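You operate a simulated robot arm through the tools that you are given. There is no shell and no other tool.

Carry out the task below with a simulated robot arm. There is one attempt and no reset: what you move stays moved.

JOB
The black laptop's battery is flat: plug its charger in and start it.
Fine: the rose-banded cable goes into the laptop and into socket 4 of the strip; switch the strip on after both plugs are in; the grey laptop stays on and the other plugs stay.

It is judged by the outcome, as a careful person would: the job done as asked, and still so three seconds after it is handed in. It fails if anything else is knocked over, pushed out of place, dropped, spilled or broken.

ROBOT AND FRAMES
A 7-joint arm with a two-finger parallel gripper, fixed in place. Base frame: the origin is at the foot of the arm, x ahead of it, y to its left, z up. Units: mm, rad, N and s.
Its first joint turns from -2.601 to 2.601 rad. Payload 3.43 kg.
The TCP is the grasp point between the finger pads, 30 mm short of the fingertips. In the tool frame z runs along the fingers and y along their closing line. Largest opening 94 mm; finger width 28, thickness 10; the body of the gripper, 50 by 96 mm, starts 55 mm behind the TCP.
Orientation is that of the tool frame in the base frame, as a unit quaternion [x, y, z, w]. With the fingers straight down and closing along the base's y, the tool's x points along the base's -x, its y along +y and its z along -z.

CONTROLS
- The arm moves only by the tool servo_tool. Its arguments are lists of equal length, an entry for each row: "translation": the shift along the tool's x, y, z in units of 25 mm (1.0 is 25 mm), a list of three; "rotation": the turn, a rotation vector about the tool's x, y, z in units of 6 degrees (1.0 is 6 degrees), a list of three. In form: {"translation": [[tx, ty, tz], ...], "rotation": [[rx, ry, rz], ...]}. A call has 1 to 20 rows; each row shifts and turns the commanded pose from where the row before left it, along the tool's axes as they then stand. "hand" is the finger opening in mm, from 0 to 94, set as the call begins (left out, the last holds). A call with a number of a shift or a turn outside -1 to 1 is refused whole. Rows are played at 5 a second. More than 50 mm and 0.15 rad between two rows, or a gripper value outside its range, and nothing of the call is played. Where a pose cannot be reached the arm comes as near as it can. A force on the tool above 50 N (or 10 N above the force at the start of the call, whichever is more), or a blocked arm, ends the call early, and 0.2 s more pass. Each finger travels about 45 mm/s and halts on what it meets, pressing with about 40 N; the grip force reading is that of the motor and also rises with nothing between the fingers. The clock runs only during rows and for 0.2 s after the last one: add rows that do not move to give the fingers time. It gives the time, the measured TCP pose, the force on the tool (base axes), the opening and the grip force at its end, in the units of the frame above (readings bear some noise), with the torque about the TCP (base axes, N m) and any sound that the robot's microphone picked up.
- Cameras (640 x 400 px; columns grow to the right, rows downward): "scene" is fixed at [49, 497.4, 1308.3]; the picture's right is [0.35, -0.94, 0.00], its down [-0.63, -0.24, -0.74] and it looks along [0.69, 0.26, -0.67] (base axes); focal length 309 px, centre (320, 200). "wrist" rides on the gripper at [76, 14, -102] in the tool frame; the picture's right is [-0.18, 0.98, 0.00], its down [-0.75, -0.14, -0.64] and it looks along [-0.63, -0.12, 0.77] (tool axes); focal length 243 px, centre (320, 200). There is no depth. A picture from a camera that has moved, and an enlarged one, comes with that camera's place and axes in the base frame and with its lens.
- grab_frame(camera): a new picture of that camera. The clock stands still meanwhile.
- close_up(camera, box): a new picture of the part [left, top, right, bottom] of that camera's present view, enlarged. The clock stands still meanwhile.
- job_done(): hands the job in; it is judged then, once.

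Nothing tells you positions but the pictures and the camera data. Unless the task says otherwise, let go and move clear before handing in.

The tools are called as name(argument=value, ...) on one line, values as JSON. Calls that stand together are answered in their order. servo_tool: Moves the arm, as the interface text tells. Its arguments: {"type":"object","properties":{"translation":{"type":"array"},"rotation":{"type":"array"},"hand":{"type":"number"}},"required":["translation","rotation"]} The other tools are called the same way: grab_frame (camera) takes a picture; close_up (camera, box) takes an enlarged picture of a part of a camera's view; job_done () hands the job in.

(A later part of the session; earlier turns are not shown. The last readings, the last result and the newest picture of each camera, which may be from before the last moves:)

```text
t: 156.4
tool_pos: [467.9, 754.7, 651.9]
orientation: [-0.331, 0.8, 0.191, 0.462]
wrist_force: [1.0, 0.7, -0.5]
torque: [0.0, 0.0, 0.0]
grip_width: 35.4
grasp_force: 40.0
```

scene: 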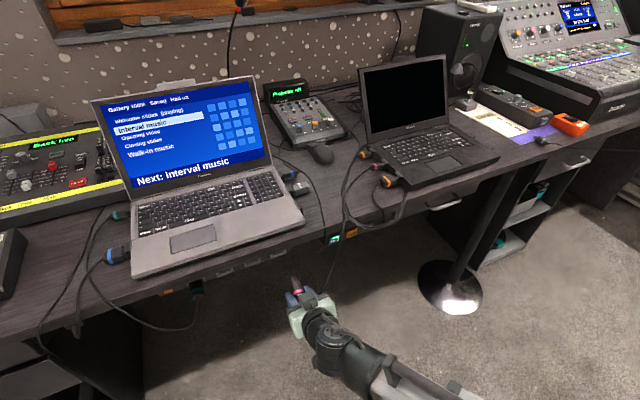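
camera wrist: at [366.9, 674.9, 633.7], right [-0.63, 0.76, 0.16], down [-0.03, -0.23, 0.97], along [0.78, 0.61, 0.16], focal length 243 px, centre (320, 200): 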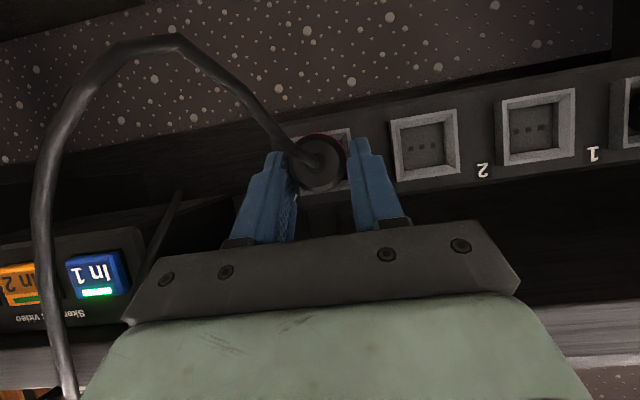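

There's no positive latch while I hold it; the laptop-side plug also only proved held after release. I'll lower 0.5 mm, press it fully home, and check the reading before letting go.

servo_tool(translation=[[0.0173, 0, 0.01], [-0.04, 0, 0.069], [-0.02, 0, 0.035], [0, 0, 0]], rotation=[[0, 0, 0], [0, 0, 0], [0, 0, 0], [0, 0, 0]])

servo_tool(translation=[[-0.01, 0, 0.0173], [0, 0, 0]], rotation=[[0, 0, 0], [0, 0, 0]])

close_up(camera="wrist", box=[285, 120, 360, 205])

close_up(camera="scene", box=[365, 145, 405, 175])

```text
t: 157.4
tool_pos: [469.5, 756.8, 650.6]
orientation: [-0.331, 0.8, 0.192, 0.461]
wrist_force: [-3.3, -3.0, -0.8]
torque: [-0.12, 0.08, 0.07]
grip_width: 35.2
grasp_force: 39.7
```

```text
t: 158.0
tool_pos: [469.4, 756.4, 650.2]
orientation: [-0.331, 0.8, 0.192, 0.462]
wrist_force: [-9.3, -7.9, -1.6]
torque: [-0.16, 0.19, 0.1]
grip_width: 35.0
grasp_force: 40.2
```

```text
4.71 times, centred on (322, 162) of wrist
camera zoom: at [369.0, 677.2, 635.0], right [-0.63, 0.76, 0.16], down [-0.03, -0.23, 0.97], along [0.78, 0.61, 0.16], focal length 1142 px, centre (308, 376)
```

zoom: 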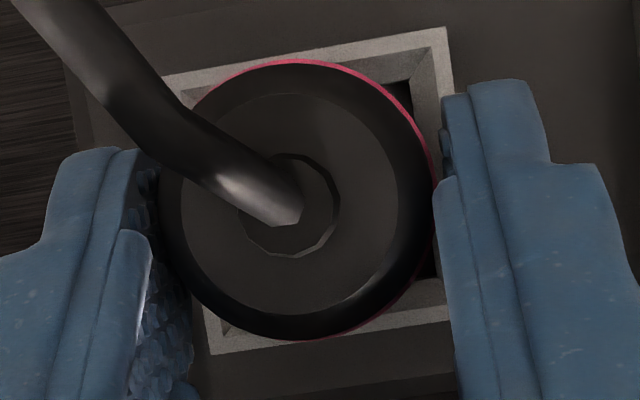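

```text
13.33 times, centred on (385, 160) of scene
camera zoom: at [49.0, 497.4, 1308.3], right [0.35, -0.94, 0.0], down [-0.63, -0.24, -0.74], along [0.69, 0.26, -0.67], focal length 4125 px, centre (-547, 733)
```

zoom: 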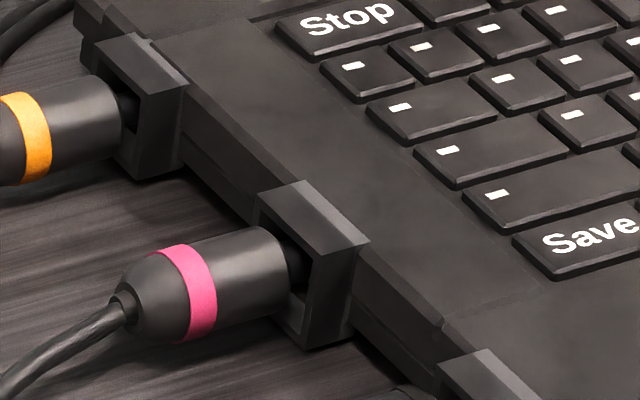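

The laptop plug is firmly seated and level. The big plug is now fully home with a light 12 N push; I'll open the fingers by just over a millimetre and check immediately.

servo_tool(translation=[[0, 0, 0]], rotation=[[0, 0, 0]], hand=37)

close_up(camera="wrist", box=[285, 120, 360, 205])

close_up(camera="scene", box=[255, 225, 315, 265])

```text
t: 158.4
tool_pos: [469.2, 757.0, 650.5]
orientation: [-0.332, 0.799, 0.193, 0.462]
wrist_force: [-10.1, -9.1, 0.5]
torque: [-0.11, 0.13, 0.09]
grip_width: 36.0
grasp_force: 0.0
```

```text
4.71 times, centred on (322, 162) of wrist
camera zoom: at [369.2, 677.3, 635.1], right [-0.63, 0.76, 0.16], down [-0.03, -0.23, 0.97], along [0.78, 0.61, 0.16], focal length 1142 px, centre (308, 376)
```

zoom: 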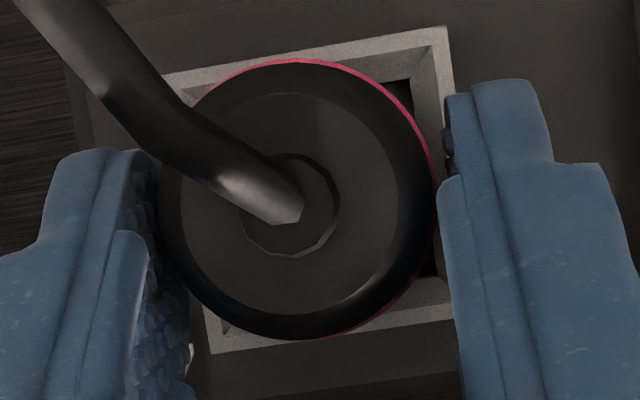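

```text
10.00 times, centred on (285, 245) of scene
camera zoom: at [49.0, 497.4, 1308.3], right [0.35, -0.94, 0.0], down [-0.63, -0.24, -0.74], along [0.69, 0.26, -0.67], focal length 3094 px, centre (670, -250)
```

zoom: 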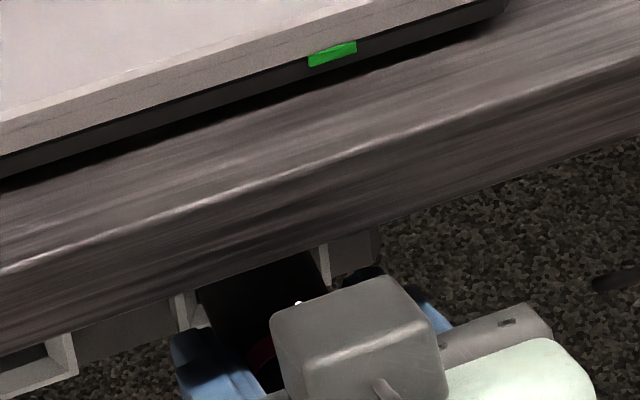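

The plug hasn't moved, though it's still touching the finger steps. Opening a little more.

servo_tool(translation=[[0, 0, 0]], rotation=[[0, 0, 0]], hand=38.5)

close_up(camera="wrist", box=[285, 120, 360, 205])

```text
t: 158.8
tool_pos: [468.7, 756.7, 649.9]
orientation: [-0.331, 0.8, 0.192, 0.463]
wrist_force: [-9.0, -7.9, 0.8]
torque: [-0.07, 0.14, 0.21]
grip_width: 39.3
grasp_force: 0.9
```

```text
4.71 times, centred on (322, 162) of wrist
camera zoom: at [369.4, 677.6, 635.1], right [-0.63, 0.76, 0.16], down [-0.03, -0.23, 0.97], along [0.78, 0.61, 0.16], focal length 1142 px, centre (308, 376)
```

zoom: 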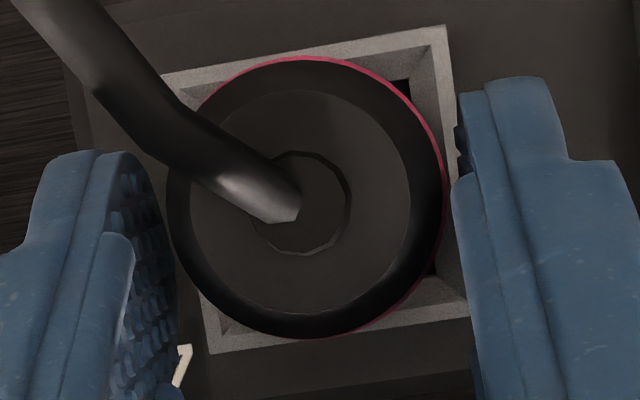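

Still pressing on the plug's shoulder. I'll ease the push by 1 mm and open a bit further.

servo_tool(translation=[[0.02, 0, -0.035]], rotation=[[0, 0, 0]], hand=42)

close_up(camera="wrist", box=[285, 120, 360, 205])

close_up(camera="scene", box=[255, 225, 315, 265])

```text
t: 159.2
tool_pos: [468.9, 756.6, 652.5]
orientation: [-0.33, 0.8, 0.191, 0.463]
wrist_force: [-2.7, -1.7, -0.5]
torque: [0.01, 0.02, 0.06]
grip_width: 42.4
grasp_force: 0.7
```

```text
4.71 times, centred on (322, 162) of wrist
camera zoom: at [369.3, 677.4, 635.1], right [-0.63, 0.76, 0.16], down [-0.03, -0.23, 0.97], along [0.78, 0.61, 0.16], focal length 1142 px, centre (308, 376)
```

zoom: 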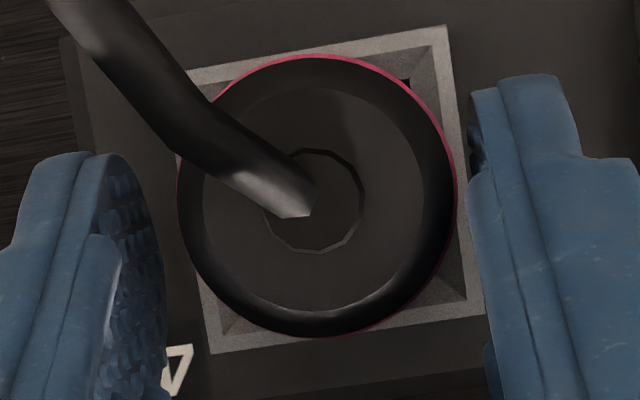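

```text
10.00 times, centred on (285, 245) of scene
camera zoom: at [49.0, 497.4, 1308.3], right [0.35, -0.94, 0.0], down [-0.63, -0.24, -0.74], along [0.69, 0.26, -0.67], focal length 3094 px, centre (670, -250)
```

zoom: 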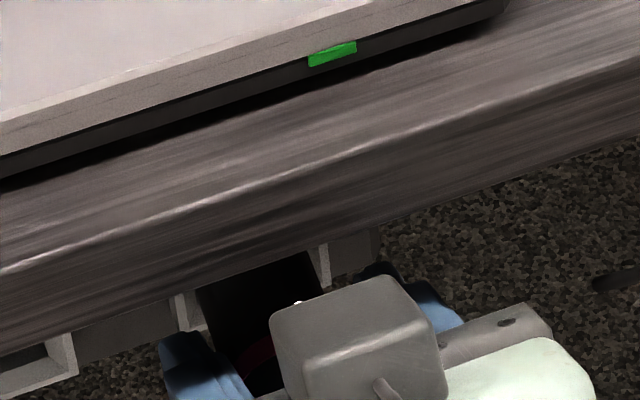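

The plug isn't drooping; it only follows one finger slightly. I'll open further and ease back another millimetre.

servo_tool(translation=[[0.02, 0, -0.035]], rotation=[[0, 0, 0]], hand=46)

close_up(camera="wrist", box=[285, 120, 360, 205])

```text
t: 159.6
tool_pos: [468.4, 755.4, 651.6]
orientation: [-0.331, 0.8, 0.192, 0.463]
wrist_force: [0.3, -0.3, 1.0]
torque: [0.01, -0.01, 0.01]
grip_width: 45.7
grasp_force: 0.1
```

```text
4.71 times, centred on (322, 162) of wrist
camera zoom: at [368.4, 676.5, 635.1], right [-0.63, 0.76, 0.16], down [-0.03, -0.23, 0.97], along [0.78, 0.61, 0.16], focal length 1142 px, centre (308, 376)
```

zoom: 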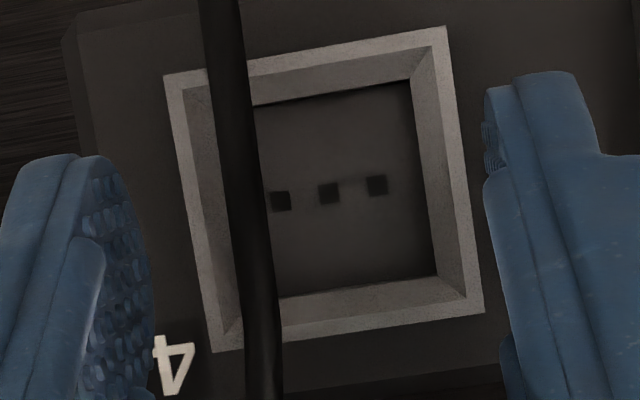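

The plug dropped out of the socket — it wasn't retained. I'll find where it went.

grab_frame(camera="wrist")

grab_frame(camera="scene")

close_up(camera="scene", box=[260, 170, 420, 300])

```text
taken
camera wrist: at [368.4, 676.5, 635.1], right [-0.63, 0.76, 0.16], down [-0.03, -0.23, 0.97], along [0.78, 0.61, 0.16], focal length 243 px, centre (320, 200)
```

wrist: 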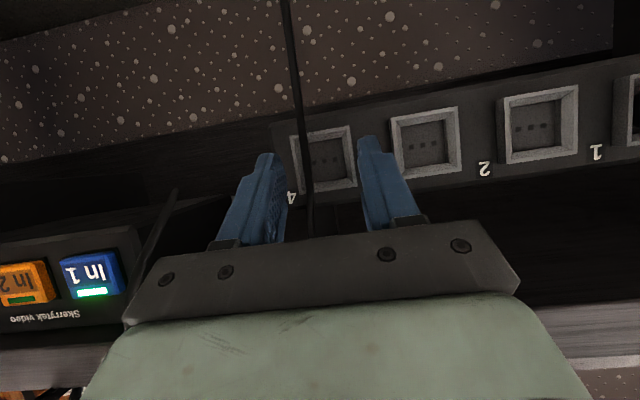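

```text
taken
```

scene: 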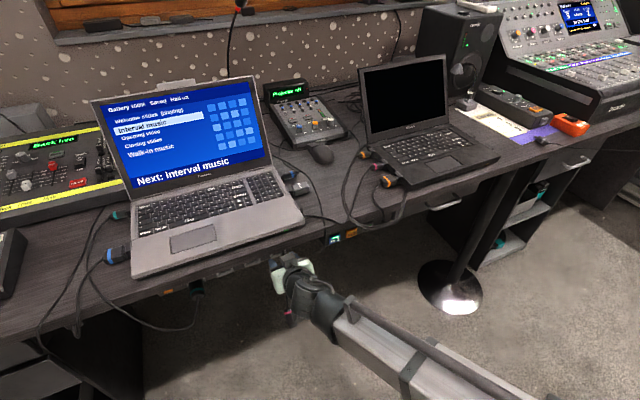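

```text
3.08 times, centred on (340, 235) of scene
camera zoom: at [49.0, 497.4, 1308.3], right [0.35, -0.94, 0.0], down [-0.63, -0.24, -0.74], along [0.69, 0.26, -0.67], focal length 952 px, centre (258, 92)
```

zoom: 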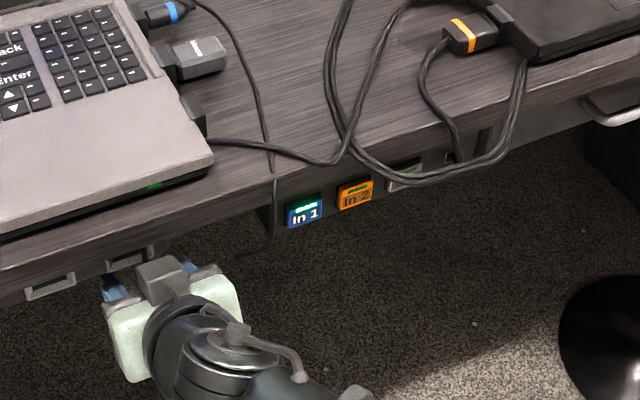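

The plug is hanging from its cable in front of the strip. I'll zoom in below the gripper to locate it.

close_up(camera="scene", box=[240, 240, 360, 340])

close_up(camera="wrist", box=[220, 0, 420, 130])

```text
4.00 times, centred on (300, 290) of scene
camera zoom: at [49.0, 497.4, 1308.3], right [0.35, -0.94, 0.0], down [-0.63, -0.24, -0.74], along [0.69, 0.26, -0.67], focal length 1238 px, centre (400, -160)
```

zoom: 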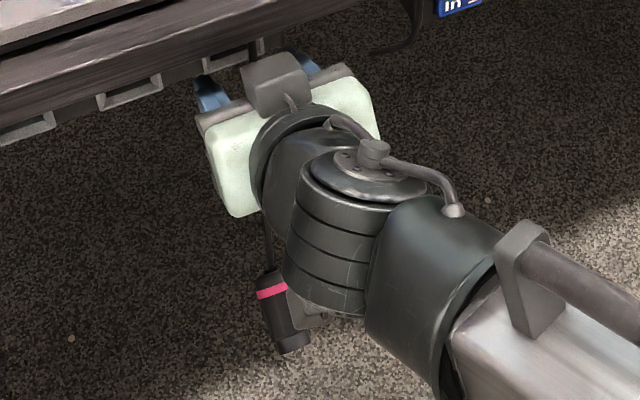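

```text
3.08 times, centred on (320, 65) of wrist
camera zoom: at [368.4, 676.5, 635.1], right [-0.63, 0.76, 0.16], down [-0.03, -0.23, 0.97], along [0.78, 0.61, 0.16], focal length 746 px, centre (320, 615)
```

zoom: 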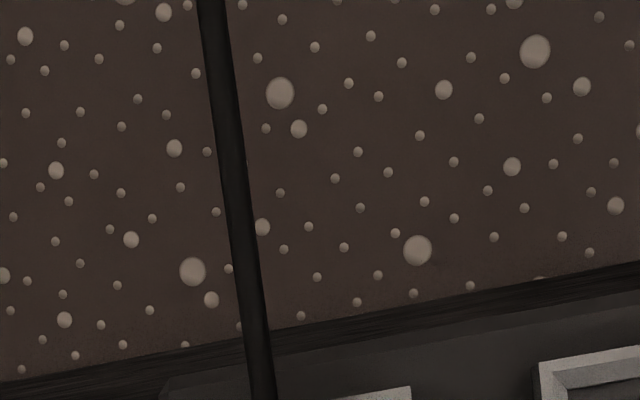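

The plug hangs nose-down on its cable, about 200 mm below the strip. I'll wait a moment for it to settle and look again.

servo_tool(translation=[[0, 0, 0], [0, 0, 0], [0, 0, 0], [0, 0, 0], [0, 0, 0]], rotation=[[0, 0, 0], [0, 0, 0], [0, 0, 0], [0, 0, 0], [0, 0, 0]])

grab_frame(camera="scene")

close_up(camera="scene", box=[240, 240, 360, 340])

grab_frame(camera="wrist")

close_up(camera="scene", box=[340, 130, 420, 190])

```text
t: 160.8
tool_pos: [468.3, 754.4, 651.0]
orientation: [-0.332, 0.8, 0.192, 0.462]
wrist_force: [-0.2, 0.1, 1.4]
torque: [0.01, -0.04, -0.01]
grip_width: 46.2
grasp_force: 0.0
```

```text
taken
```

scene: 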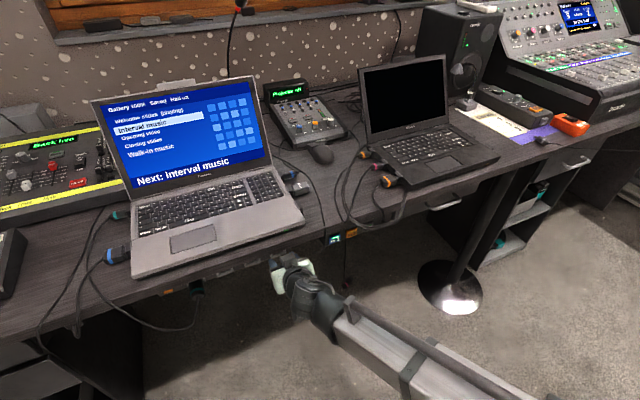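

```text
4.00 times, centred on (300, 290) of scene
camera zoom: at [49.0, 497.4, 1308.3], right [0.35, -0.94, 0.0], down [-0.63, -0.24, -0.74], along [0.69, 0.26, -0.67], focal length 1238 px, centre (400, -160)
```

zoom: 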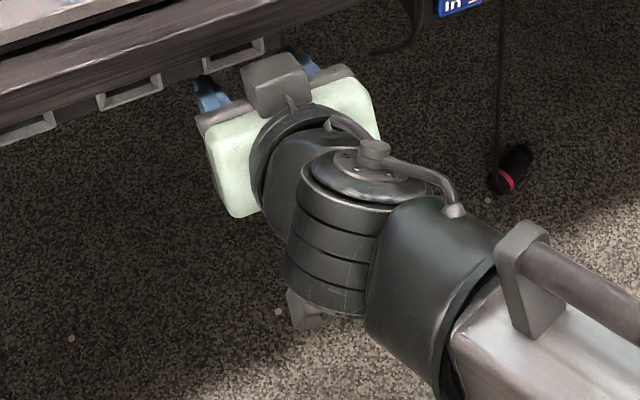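

```text
taken
camera wrist: at [368.2, 676.3, 635.1], right [-0.63, 0.76, 0.16], down [-0.03, -0.23, 0.97], along [0.78, 0.61, 0.16], focal length 243 px, centre (320, 200)
```

wrist: 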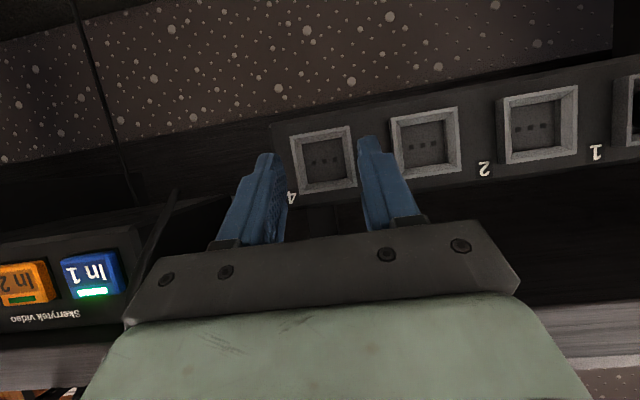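

```text
6.67 times, centred on (380, 160) of scene
camera zoom: at [49.0, 497.4, 1308.3], right [0.35, -0.94, 0.0], down [-0.63, -0.24, -0.74], along [0.69, 0.26, -0.67], focal length 2062 px, centre (-80, 467)
```

zoom: 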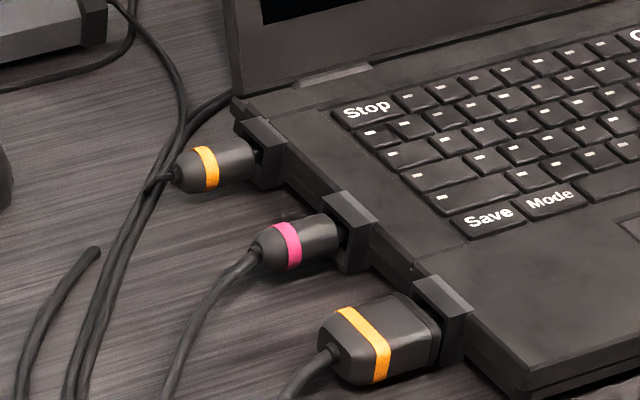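

The plug swung sideways and now hangs near the "In 1/In 2" box; the laptop-side plug stayed in. I'll back the gripper out and let it settle, then look with the wrist camera.

servo_tool(translation=[[0.25, 0, -0.433], [0.5, 0, -0.866], [0.5, 0, -0.866], [0.5, 0, -0.866], [0.5, 0, -0.866], [0, 0, 0], [0, 0, 0], [0, 0, 0]], rotation=[[0, 0, 0], [0, 0, 0], [0, 0, 0], [0, 0, 0], [0, 0, 0], [0, 0, 0], [0, 0, 0], [0, 0, 0]])

grab_frame(camera="wrist")

close_up(camera="scene", box=[280, 200, 400, 300])

```text
t: 162.6
tool_pos: [389.9, 676.7, 651.3]
orientation: [-0.331, 0.801, 0.191, 0.461]
wrist_force: [0.2, -0.1, -0.1]
torque: [0.04, 0.0, -0.01]
grip_width: 45.9
grasp_force: 0.0
```

```text
taken
camera wrist: at [289.5, 598.0, 635.2], right [-0.63, 0.76, 0.16], down [-0.03, -0.23, 0.97], along [0.78, 0.61, 0.16], focal length 243 px, centre (320, 200)
```

wrist: 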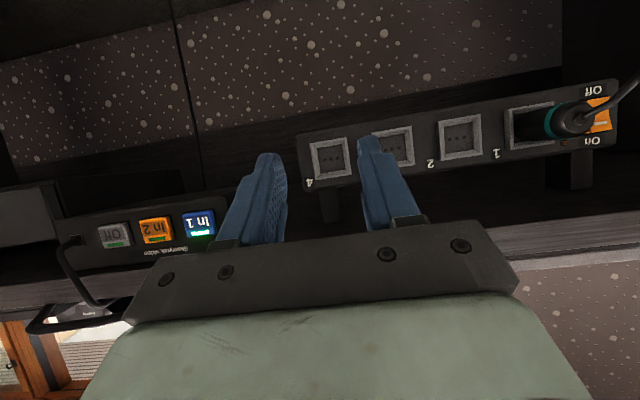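

```text
4.00 times, centred on (340, 250) of scene
camera zoom: at [49.0, 497.4, 1308.3], right [0.35, -0.94, 0.0], down [-0.63, -0.24, -0.74], along [0.69, 0.26, -0.67], focal length 1238 px, centre (240, 0)
```

zoom: 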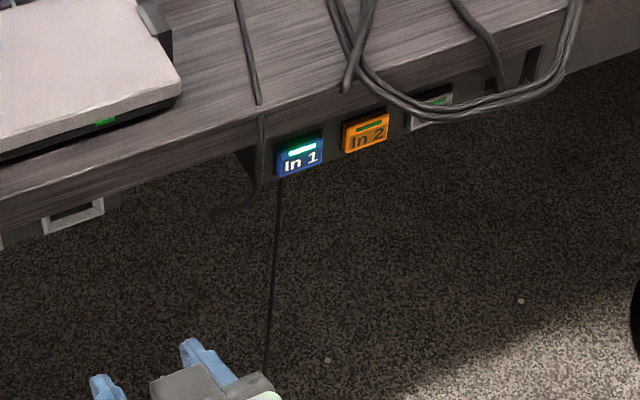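

The plug is still swinging. I'll wait a few seconds for it to hang still.

servo_tool(translation=[[0, 0, 0], [0, 0, 0], [0, 0, 0], [0, 0, 0], [0, 0, 0], [0, 0, 0], [0, 0, 0], [0, 0, 0], [0, 0, 0], [0, 0, 0], [0, 0, 0], [0, 0, 0], [0, 0, 0], [0, 0, 0], [0, 0, 0], [0, 0, 0], [0, 0, 0], [0, 0, 0], [0, 0, 0], [0, 0, 0]], rotation=[[0, 0, 0], [0, 0, 0], [0, 0, 0], [0, 0, 0], [0, 0, 0], [0, 0, 0], [0, 0, 0], [0, 0, 0], [0, 0, 0], [0, 0, 0], [0, 0, 0], [0, 0, 0], [0, 0, 0], [0, 0, 0], [0, 0, 0], [0, 0, 0], [0, 0, 0], [0, 0, 0], [0, 0, 0], [0, 0, 0]])

grab_frame(camera="scene")

grab_frame(camera="wrist")

close_up(camera="scene", box=[280, 180, 420, 320])

```text
t: 166.8
tool_pos: [389.9, 677.1, 651.1]
orientation: [-0.331, 0.8, 0.192, 0.461]
wrist_force: [0.5, -0.3, -0.3]
torque: [-0.01, -0.01, -0.01]
grip_width: 46.1
grasp_force: 0.0
```

```text
taken
```

scene: 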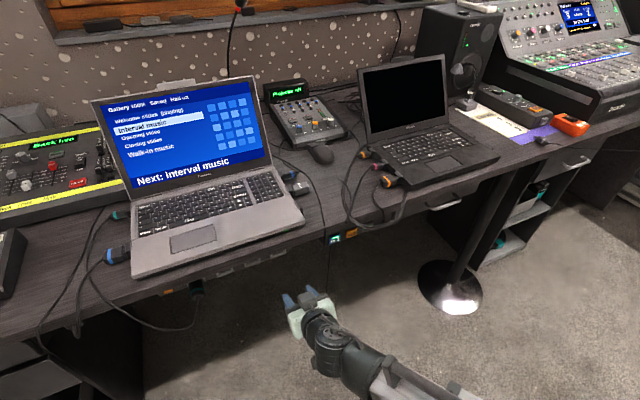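

```text
taken
camera wrist: at [289.5, 597.9, 635.2], right [-0.63, 0.76, 0.16], down [-0.03, -0.23, 0.97], along [0.78, 0.61, 0.16], focal length 243 px, centre (320, 200)
```

wrist: 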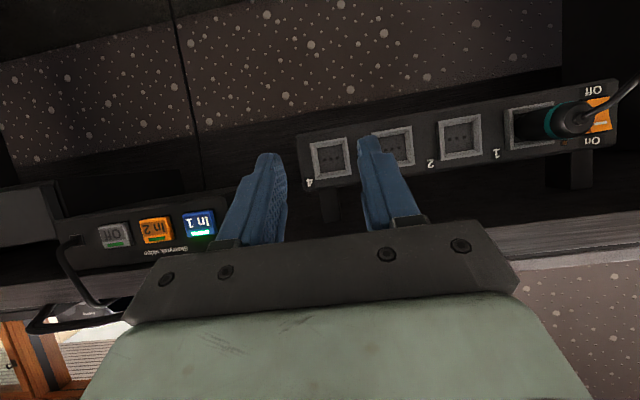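

```text
2.86 times, centred on (350, 250) of scene
camera zoom: at [49.0, 497.4, 1308.3], right [0.35, -0.94, 0.0], down [-0.63, -0.24, -0.74], along [0.69, 0.26, -0.67], focal length 884 px, centre (234, 57)
```

zoom: 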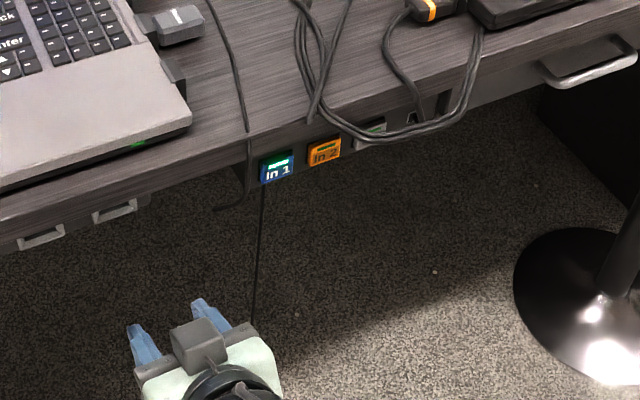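

The cable now hangs still near u≈−78 behind the In-1 box. I'll move the gripper up out of the way to see the plug in the scene view.

servo_tool(translation=[[-0.8, 0.6, -0.462], [-0.8, 0.8, -0.462], [-0.8, 0.8, -0.462], [-0.8, 0.8, -0.462], [-0.8, 0.8, -0.462], [-0.8, 0.2, -0.462], [0, 0, 0]], rotation=[[0, 0, 0], [0, 0, 0], [0, 0, 0], [0, 0, 0], [0, 0, 0], [0, 0, 0], [0, 0, 0]])

grab_frame(camera="scene")

close_up(camera="scene", box=[270, 200, 400, 340])

```text
t: 168.4
tool_pos: [318.2, 746.3, 787.6]
orientation: [-0.331, 0.8, 0.191, 0.462]
wrist_force: [-0.2, 0.2, -0.2]
torque: [0.02, 0.02, 0.0]
grip_width: 46.1
grasp_force: 0.0
```

```text
taken
```

scene: 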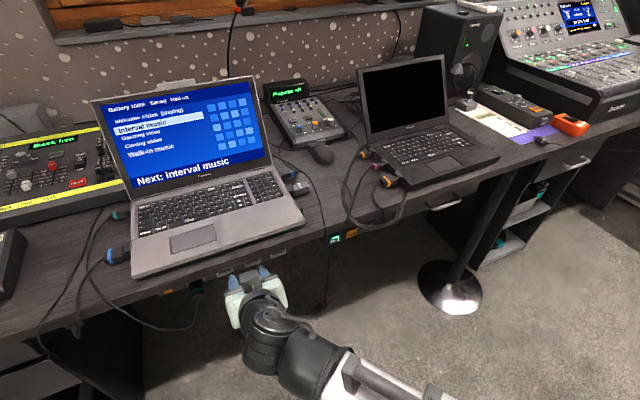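

```text
2.86 times, centred on (335, 270) of scene
camera zoom: at [49.0, 497.4, 1308.3], right [0.35, -0.94, 0.0], down [-0.63, -0.24, -0.74], along [0.69, 0.26, -0.67], focal length 884 px, centre (277, 0)
```

zoom: 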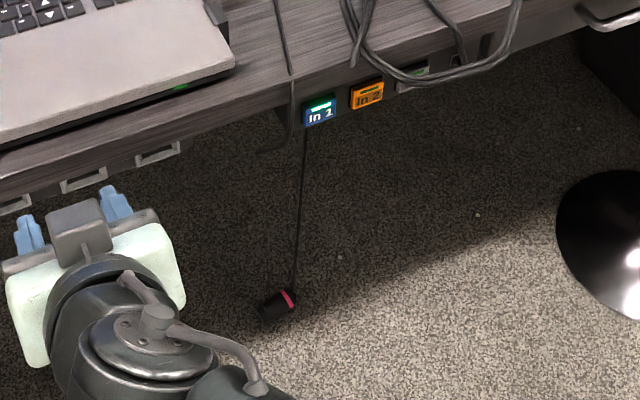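

The plug hangs tilted at about z≈365 below the In-1 box. I'll lower the gripper in front of it to view it with the wrist camera.

servo_tool(translation=[[0.794, -0.506, 0.309], [0.794, -0.506, 0.309], [0.794, -0.506, 0.309], [0.794, -0.506, 0.309], [0.794, -0.506, 0.309], [0.794, -0.506, 0.309], [0.794, -0.506, 0.309], [0.794, -0.506, 0.309], [0, 0, 0]], rotation=[[0, 0, 0], [0, 0, 0], [0, 0, 0], [0, 0, 0], [0, 0, 0], [0, 0, 0], [0, 0, 0], [0, 0, 0], [0, 0, 0]])

servo_tool(translation=[[0.794, -0.506, 0.309], [0.794, -0.506, 0.309], [0.794, -0.506, 0.309], [0.794, -0.506, 0.309], [0.794, -0.506, 0.309], [0.794, -0.506, 0.309], [0.794, -0.506, 0.309], [0.794, -0.506, 0.309], [0, 0, 0]], rotation=[[0, 0, 0], [0, 0, 0], [0, 0, 0], [0, 0, 0], [0, 0, 0], [0, 0, 0], [0, 0, 0], [0, 0, 0], [0, 0, 0]])

grab_frame(camera="wrist")

grab_frame(camera="scene")

```text
t: 170.4
tool_pos: [371.7, 656.6, 620.9]
orientation: [-0.331, 0.8, 0.191, 0.462]
wrist_force: [-0.1, 0.3, 0.1]
torque: [-0.02, -0.03, 0.01]
grip_width: 46.2
grasp_force: 0.0
```

```text
t: 172.4
tool_pos: [424.8, 564.4, 451.3]
orientation: [-0.33, 0.8, 0.191, 0.462]
wrist_force: [-0.3, -0.1, -0.2]
torque: [0.01, 0.02, -0.02]
grip_width: 45.9
grasp_force: 0.1
```

```text
taken
camera wrist: at [323.9, 486.5, 436.1], right [-0.63, 0.76, 0.16], down [-0.03, -0.23, 0.97], along [0.78, 0.61, 0.16], focal length 243 px, centre (320, 200)
```

wrist: 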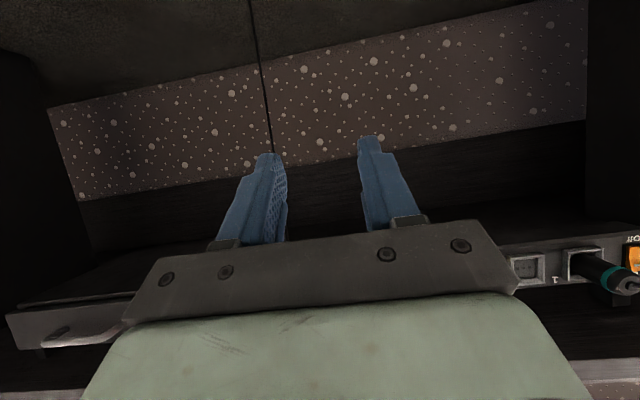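

```text
taken
```

scene: 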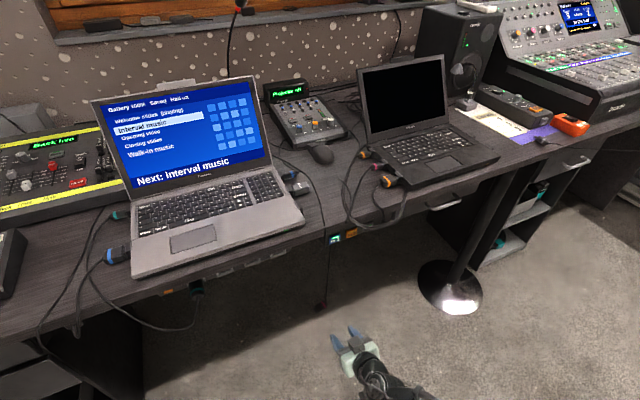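

Checking the geometry of both views, the plug has actually landed on the floor under the desk near (710, 750, 17), with the cable stretched after it; the laptop end is still in. I'll tilt the camera down and move closer to see it.

servo_tool(translation=[[0, 0, 0], [0, 0, 0], [0, 0, 0], [0, 0, 0], [0, 0, 0], [0, 0, 0], [0, 0, 0]], rotation=[[0, 1, 0], [0, 1, 0], [0, 1, 0], [0, 1, 0], [0, 1, 0], [0, 1, 0], [0, 0, 0]])

servo_tool(translation=[[-0.243, -0.451, 0.859], [-0.243, -0.451, 0.859], [-0.243, -0.451, 0.859], [-0.243, -0.451, 0.859], [-0.243, -0.451, 0.859], [-0.243, -0.451, 0.859], [-0.243, -0.451, 0.859], [0, 0, 0]], rotation=[[0, 0, 0], [0, 0, 0], [0, 0, 0], [0, 0, 0], [0, 0, 0], [0, 0, 0], [0, 0, 0], [0, 0, 0]])

grab_frame(camera="wrist")

grab_frame(camera="scene")

```text
t: 174.0
tool_pos: [423.1, 565.9, 452.3]
orientation: [-0.374, 0.904, 0.08, 0.193]
wrist_force: [0.0, 0.5, -0.5]
torque: [0.01, -0.02, 0.01]
grip_width: 46.1
grasp_force: 0.1
```

```text
t: 175.8
tool_pos: [550.3, 580.4, 331.2]
orientation: [-0.374, 0.904, 0.079, 0.193]
wrist_force: [-0.4, -0.8, -0.3]
torque: [-0.03, 0.0, -0.01]
grip_width: 45.6
grasp_force: 0.1
```

```text
taken
camera wrist: at [461.7, 512.9, 393.2], right [-0.58, 0.81, 0.08], down [0.4, 0.2, 0.89], along [0.71, 0.54, -0.44], focal length 243 px, centre (320, 200)
```

wrist: 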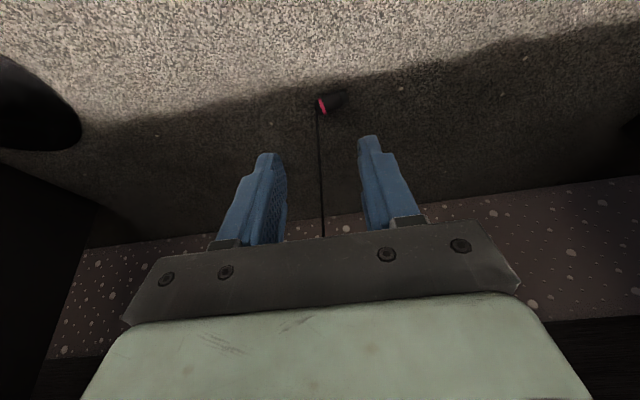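

```text
taken
```

scene: 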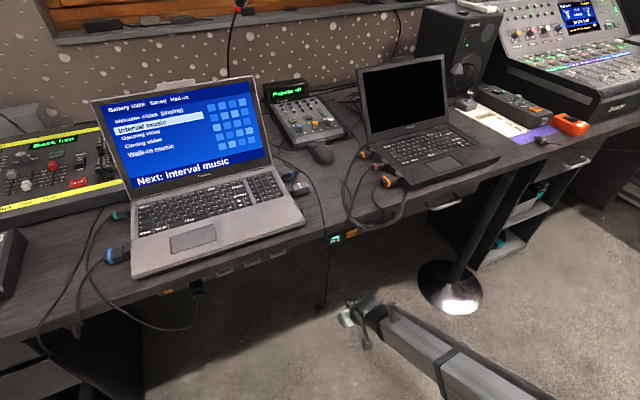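

There it is on the floor. Zooming in to get its pose.

close_up(camera="wrist", box=[270, 60, 400, 140])

close_up(camera="scene", box=[295, 285, 345, 325])

```text
4.92 times, centred on (335, 100) of wrist
camera zoom: at [461.7, 512.9, 393.2], right [-0.58, 0.81, 0.08], down [0.4, 0.2, 0.89], along [0.71, 0.54, -0.44], focal length 1194 px, centre (246, 692)
```

zoom: 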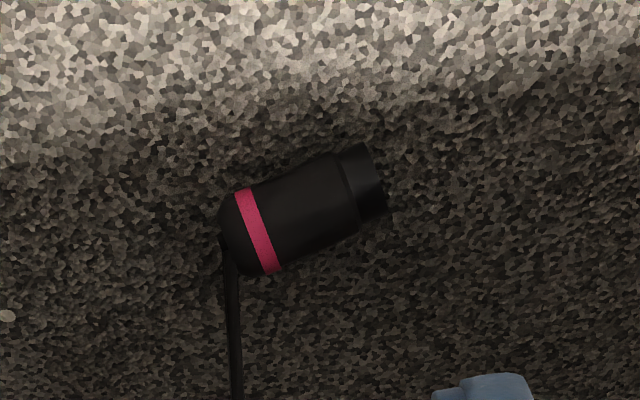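

```text
10.00 times, centred on (320, 305) of scene
camera zoom: at [49.0, 497.4, 1308.3], right [0.35, -0.94, 0.0], down [-0.63, -0.24, -0.74], along [0.69, 0.26, -0.67], focal length 3094 px, centre (320, -850)
```

zoom: 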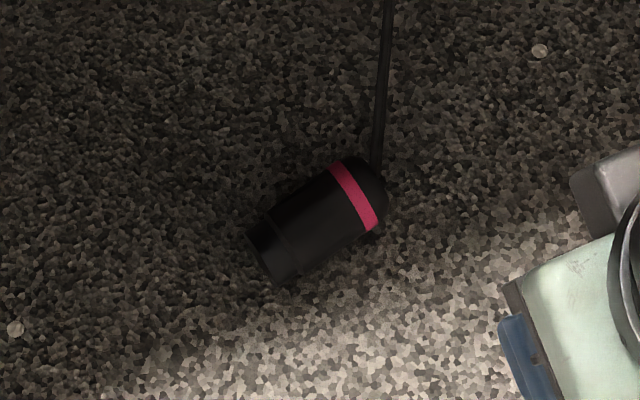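

The plug lies on the floor with its back at (734, 731) and nose at (686, 764), axis z≈17. I'll reorient the gripper for a near-vertical pick (15° outward tilt, fingers closing across the plug).

servo_tool(translation=[[0, 0, 0], [0, 0, 0], [0, 0, 0], [0, 0, 0], [0, 0, 0]], rotation=[[0, 1, 0], [0, 1, 0], [0, 1, 0], [0, 1, 0], [0, 0, 0]])

servo_tool(translation=[[0, 0, 0], [0, 0, 0], [0, 0, 0], [0, 0, 0], [0, 0, 0], [0, 0, 0], [0, 0, 0], [0, 0, 0], [0, 0, 0], [0, 0, 0], [0, 0, 0], [0, 0, 0], [0, 0, 0], [0, 0, 0], [0, 0, 0], [0, 0, 0], [0, 0, 0], [0, 0, 0]], rotation=[[0, 0, 0.95], [0, 0, 0.95], [0, 0, 0.95], [0, 0, 0.95], [0, 0, 0.95], [0, 0, 0.95], [0, 0, 0.95], [0, 0, 0.95], [0, 0, 0.95], [0, 0, 0.95], [0, 0, 0.95], [0, 0, 0.95], [0, 0, 0.95], [0, 0, 0.95], [-0.85, 0, 0], [-0.85, 0, 0], [-0.8, 0, 0], [0, 0, 0]], hand=60)

grab_frame(camera="wrist")

grab_frame(camera="scene")

```text
t: 177.0
tool_pos: [551.2, 580.2, 330.5]
orientation: [-0.383, 0.924, 0.0, 0.0]
wrist_force: [0.5, 0.3, -0.1]
torque: [0.01, 0.0, 0.03]
grip_width: 46.1
grasp_force: 0.0
```

```text
t: 180.8
tool_pos: [551.7, 581.5, 330.9]
orientation: [0.297, 0.946, 0.125, 0.039]
wrist_force: [0.2, -0.4, 0.4]
torque: [-0.02, -0.04, -0.03]
grip_width: 59.9
grasp_force: 0.0
```

```text
taken
camera wrist: at [481.1, 614.5, 433.3], right [0.69, 0.67, 0.26], down [0.45, -0.68, 0.58], along [0.57, -0.29, -0.77], focal length 243 px, centre (320, 200)
```

wrist: 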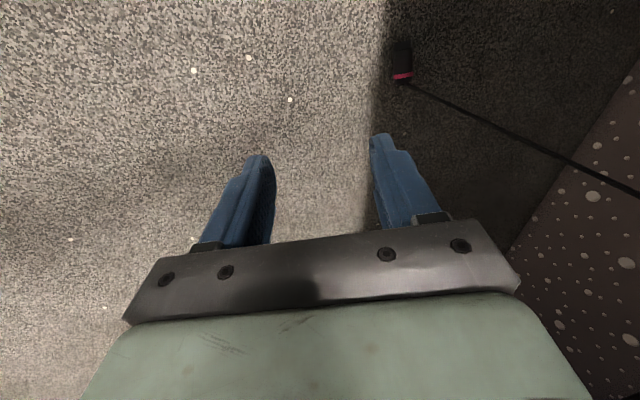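

```text
taken
```

scene: 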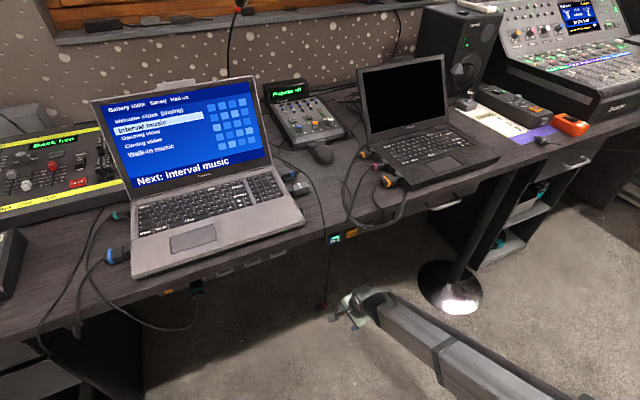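

The plug is visible from here and the arm reaches well. Moving in above the plug in two stages.

servo_tool(translation=[[-0.177, 0.549, 0.873], [-0.177, 0.549, 0.873], [-0.177, 0.549, 0.873], [-0.177, 0.549, 0.873], [-0.177, 0.549, 0.873], [0, 0, 0]], rotation=[[0, 0, 0], [0, 0, 0], [0, 0, 0], [0, 0, 0], [0, 0, 0], [0, 0, 0]])

servo_tool(translation=[[-0.177, 0.549, 0.873], [-0.177, 0.549, 0.873], [-0.177, 0.549, 0.873], [-0.177, 0.549, 0.873], [-0.177, 0.549, 0.873], [0, 0, 0]], rotation=[[0, 0, 0], [0, 0, 0], [0, 0, 0], [0, 0, 0], [0, 0, 0], [0, 0, 0]])

grab_frame(camera="wrist")

close_up(camera="wrist", box=[240, 60, 420, 180])

grab_frame(camera="scene")

```text
t: 182.2
tool_pos: [623.3, 645.8, 242.9]
orientation: [0.298, 0.946, 0.124, 0.04]
wrist_force: [0.6, 0.0, -0.8]
torque: [-0.02, 0.0, 0.01]
grip_width: 60.1
grasp_force: 0.1
```

```text
t: 183.6
tool_pos: [694.5, 711.9, 157.7]
orientation: [0.296, 0.946, 0.126, 0.039]
wrist_force: [0.1, -0.2, -0.4]
torque: [-0.03, 0.01, -0.01]
grip_width: 59.9
grasp_force: 0.1
```

```text
taken
camera wrist: at [625.4, 744.7, 258.8], right [0.69, 0.67, 0.26], down [0.45, -0.68, 0.58], along [0.57, -0.29, -0.77], focal length 243 px, centre (320, 200)
```

wrist: 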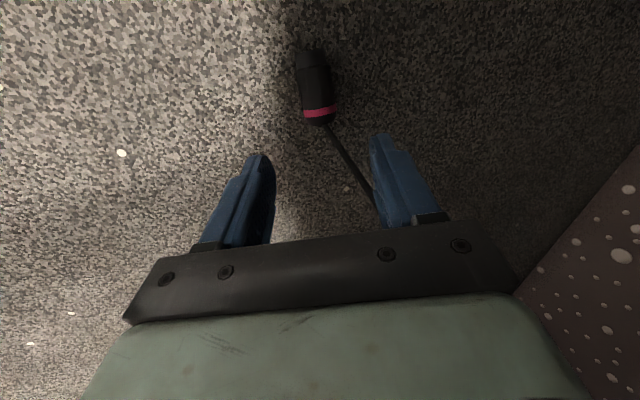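

```text
3.33 times, centred on (330, 120) of wrist
camera zoom: at [625.4, 744.7, 258.8], right [0.69, 0.67, 0.26], down [0.45, -0.68, 0.58], along [0.57, -0.29, -0.77], focal length 809 px, centre (287, 467)
```

zoom: 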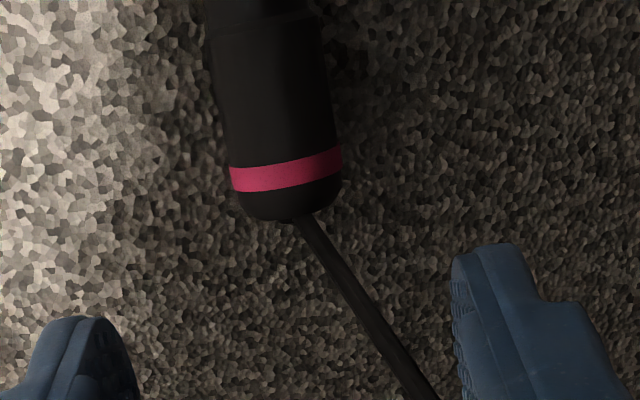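

```text
taken
```

scene: 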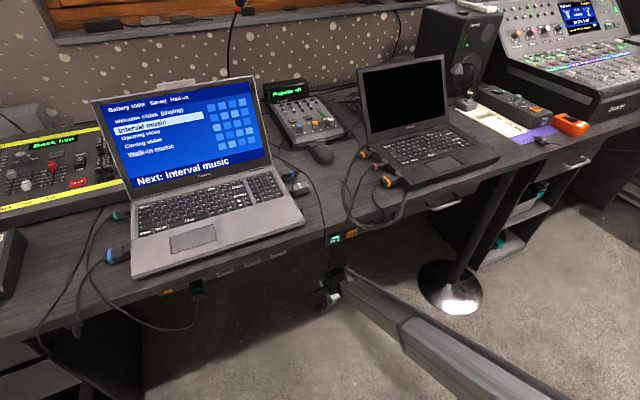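

Plug measured in the close view; shifting 5 mm to centre on it and descending most of the way.

servo_tool(translation=[[-0.04, -0.04, 0.8], [-0.04, -0.04, 0.8], [-0.04, -0.04, 0.8], [-0.04, -0.04, 0.8], [-0.04, -0.04, 0.6], [0, 0, 0]], rotation=[[0, 0, 0], [0, 0, 0], [0, 0, 0], [0, 0, 0], [0, 0, 0], [0, 0, 0]], hand=50)

grab_frame(camera="wrist")

close_up(camera="wrist", box=[230, 100, 410, 240])

```text
t: 185.0
tool_pos: [700.3, 715.3, 74.3]
orientation: [0.297, 0.946, 0.125, 0.039]
wrist_force: [-0.5, -0.2, 1.2]
torque: [0.05, -0.02, 0.01]
grip_width: 50.0
grasp_force: 0.0
out of reach, approached as far as the arm can: row 4, 5
```

```text
taken
camera wrist: at [630.9, 748.1, 176.3], right [0.69, 0.67, 0.26], down [0.44, -0.68, 0.58], along [0.57, -0.29, -0.77], focal length 243 px, centre (320, 200)
```

wrist: 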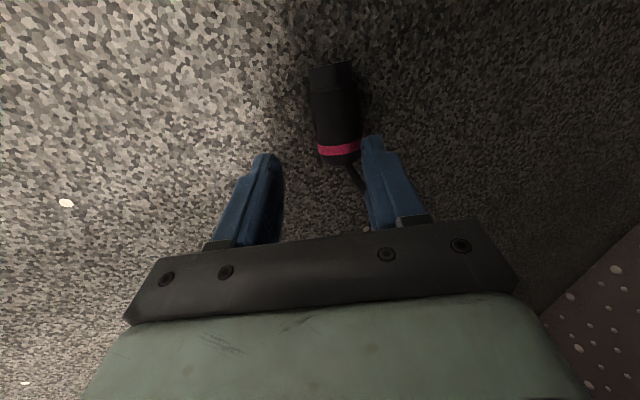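

```text
2.86 times, centred on (320, 170) of wrist
camera zoom: at [630.9, 748.1, 176.3], right [0.69, 0.67, 0.26], down [0.44, -0.68, 0.58], along [0.57, -0.29, -0.77], focal length 693 px, centre (320, 286)
```

zoom: 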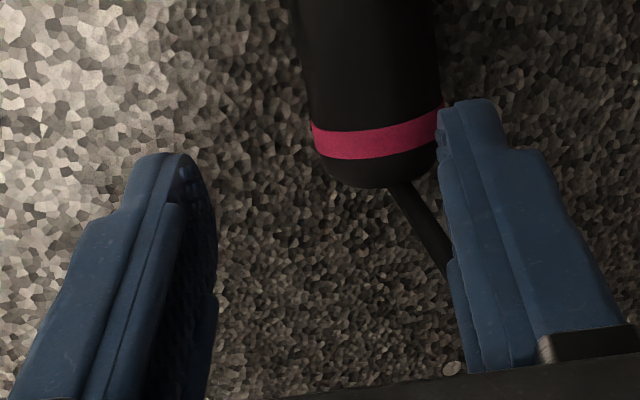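

The vertical reach ends about 25 mm short of the plug. I'll roll the plug toward me first: close the fingers, tilt to 45°, press lightly on top of the plug and draw it back out from under the desk.

servo_tool(translation=[[0, 0, -0.8], [0, 0, -0.8], [0, 0, -0.8], [0, 0, 0]], rotation=[[0, 0, 0], [0, 0, 0], [0, 0, 0], [0, 0, 0]])

servo_tool(translation=[[0, 0, 0], [0, 0, 0], [0, 0, 0], [0, 0, 0], [0, 0, 0], [0, 0, 0], [0, 0, 0]], rotation=[[-0.9, 0, 0], [-0.9, 0, 0], [-0.9, 0, 0], [-0.9, 0, 0], [-0.9, 0, 0], [-0.5, 0, 0], [0, 0, 0]], hand=0)

grab_frame(camera="wrist")

```text
t: 186.0
tool_pos: [692.5, 699.7, 132.3]
orientation: [0.297, 0.946, 0.124, 0.039]
wrist_force: [-0.5, 0.7, 0.1]
torque: [-0.02, 0.04, 0.01]
grip_width: 50.1
grasp_force: 0.1
```

```text
t: 187.6
tool_pos: [693.0, 701.2, 132.9]
orientation: [0.276, 0.881, 0.366, 0.115]
wrist_force: [-0.1, -0.7, -0.3]
torque: [0.01, 0.01, 0.04]
grip_width: 0.0
grasp_force: 32.8
```

```text
taken
camera wrist: at [593.9, 693.8, 214.5], right [0.55, 0.46, 0.7], down [0.3, -0.89, 0.35], along [0.78, 0.02, -0.62], focal length 243 px, centre (320, 200)
```

wrist: 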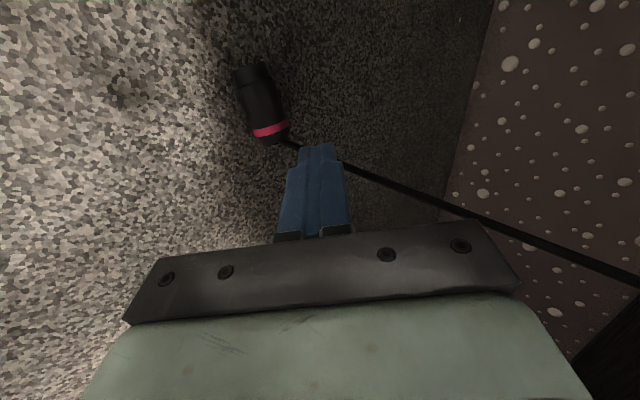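

Moving the closed fingertips to just above the middle of the plug.

servo_tool(translation=[[0.108, -0.29, 0.84], [0.108, -0.29, 0.84], [0.1, -0.29, 0.84], [0, 0, 0]], rotation=[[0, 0, 0], [0, 0, 0], [0, 0, 0], [0, 0, 0]])

close_up(camera="wrist", box=[220, 40, 400, 170])

grab_frame(camera="scene")

```text
t: 188.6
tool_pos: [702.9, 730.6, 72.5]
orientation: [0.276, 0.881, 0.366, 0.115]
wrist_force: [0.2, 0.0, 0.1]
torque: [0.02, 0.03, 0.02]
grip_width: 0.0
grasp_force: 32.8
```

```text
3.08 times, centred on (310, 105) of wrist
camera zoom: at [603.9, 722.5, 154.6], right [0.55, 0.46, 0.7], down [0.3, -0.89, 0.35], along [0.78, 0.02, -0.63], focal length 746 px, centre (351, 492)
```

zoom: 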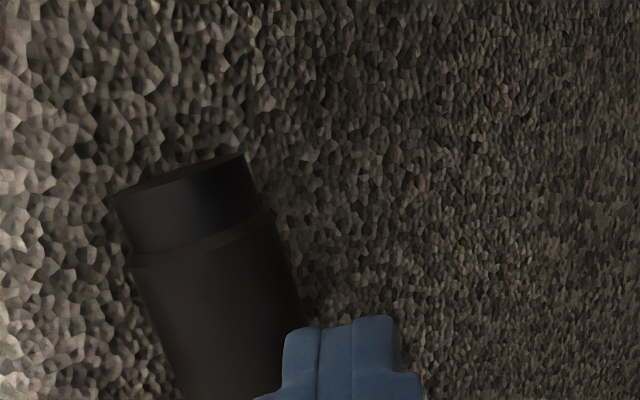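

```text
taken
```

scene: 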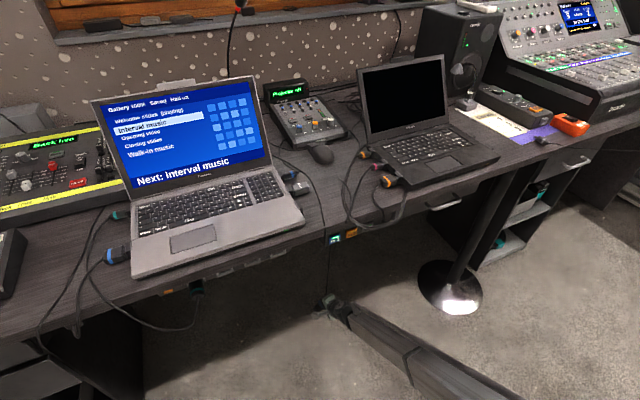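

I can see the plug's nose from here; let me zoom on its end face before pressing.

close_up(camera="wrist", box=[235, 80, 305, 130])

```text
8.00 times, centred on (270, 105) of wrist
camera zoom: at [603.9, 722.5, 154.6], right [0.55, 0.46, 0.7], down [0.3, -0.89, 0.35], along [0.78, 0.02, -0.63], focal length 1941 px, centre (720, 960)
```

zoom: 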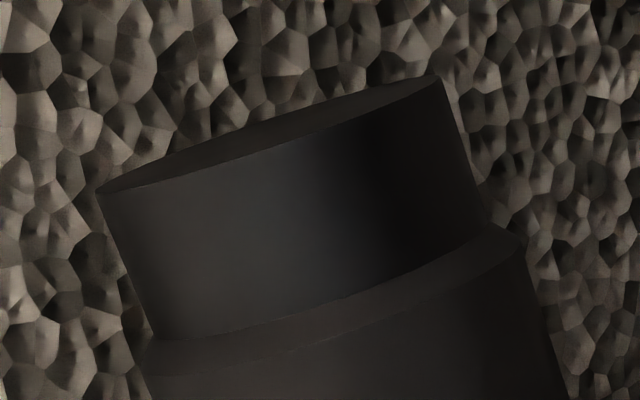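

The nose is a plain smooth cylinder, so roll doesn't matter. Pressing gently down onto the plug.

servo_tool(translation=[[0, -0.17, 0.17], [0, 0, 0]], rotation=[[0, 0, 0], [0, 0, 0]])

servo_tool(translation=[[0, -0.057, 0.057], [0, 0, 0]], rotation=[[0, 0, 0], [0, 0, 0]])

servo_tool(translation=[[0, -0.057, 0.057], [0, 0, 0]], rotation=[[0, 0, 0], [0, 0, 0]])

```text
t: 189.2
tool_pos: [703.6, 729.9, 67.3]
orientation: [0.277, 0.88, 0.367, 0.115]
wrist_force: [1.4, -0.5, 3.5]
torque: [-0.03, -0.09, -0.04]
grip_width: 0.0
grasp_force: 33.0
```

```text
t: 189.8
tool_pos: [703.4, 729.1, 65.4]
orientation: [0.277, 0.881, 0.366, 0.115]
wrist_force: [1.4, -1.5, 5.4]
torque: [-0.03, -0.16, -0.04]
grip_width: 0.0
grasp_force: 33.1
```

```text
t: 190.4
tool_pos: [700.0, 729.9, 63.3]
orientation: [0.278, 0.881, 0.366, 0.115]
wrist_force: [2.2, -1.7, 8.2]
torque: [0.0, -0.16, -0.05]
grip_width: 0.0
grasp_force: 33.0
```

Contact with about 8 N. Now drawing it back 20 mm to see if the plug follows.

servo_tool(translation=[[0, -0.283, -0.283], [0, -0.283, -0.283], [0, 0, 0]], rotation=[[0, 0, 0], [0, 0, 0], [0, 0, 0]])

grab_frame(camera="wrist")

```text
t: 191.2
tool_pos: [690.3, 711.8, 62.9]
orientation: [0.276, 0.882, 0.365, 0.114]
wrist_force: [0.8, -0.1, 0.7]
torque: [0.01, -0.03, 0.01]
grip_width: 0.0
grasp_force: 32.8
```

```text
taken
camera wrist: at [592.5, 705.5, 144.5], right [0.55, 0.46, 0.7], down [0.3, -0.89, 0.35], along [0.78, 0.02, -0.63], focal length 243 px, centre (320, 200)
```

wrist: 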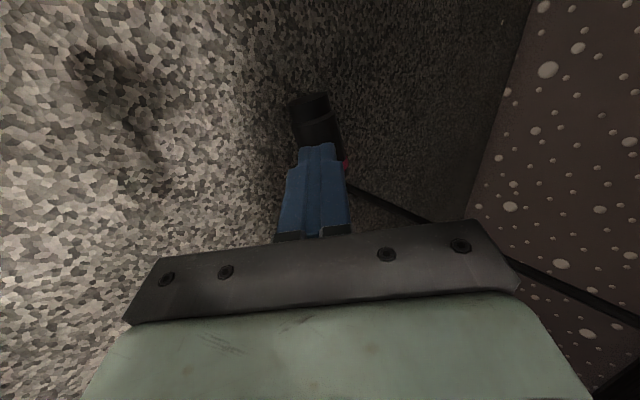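

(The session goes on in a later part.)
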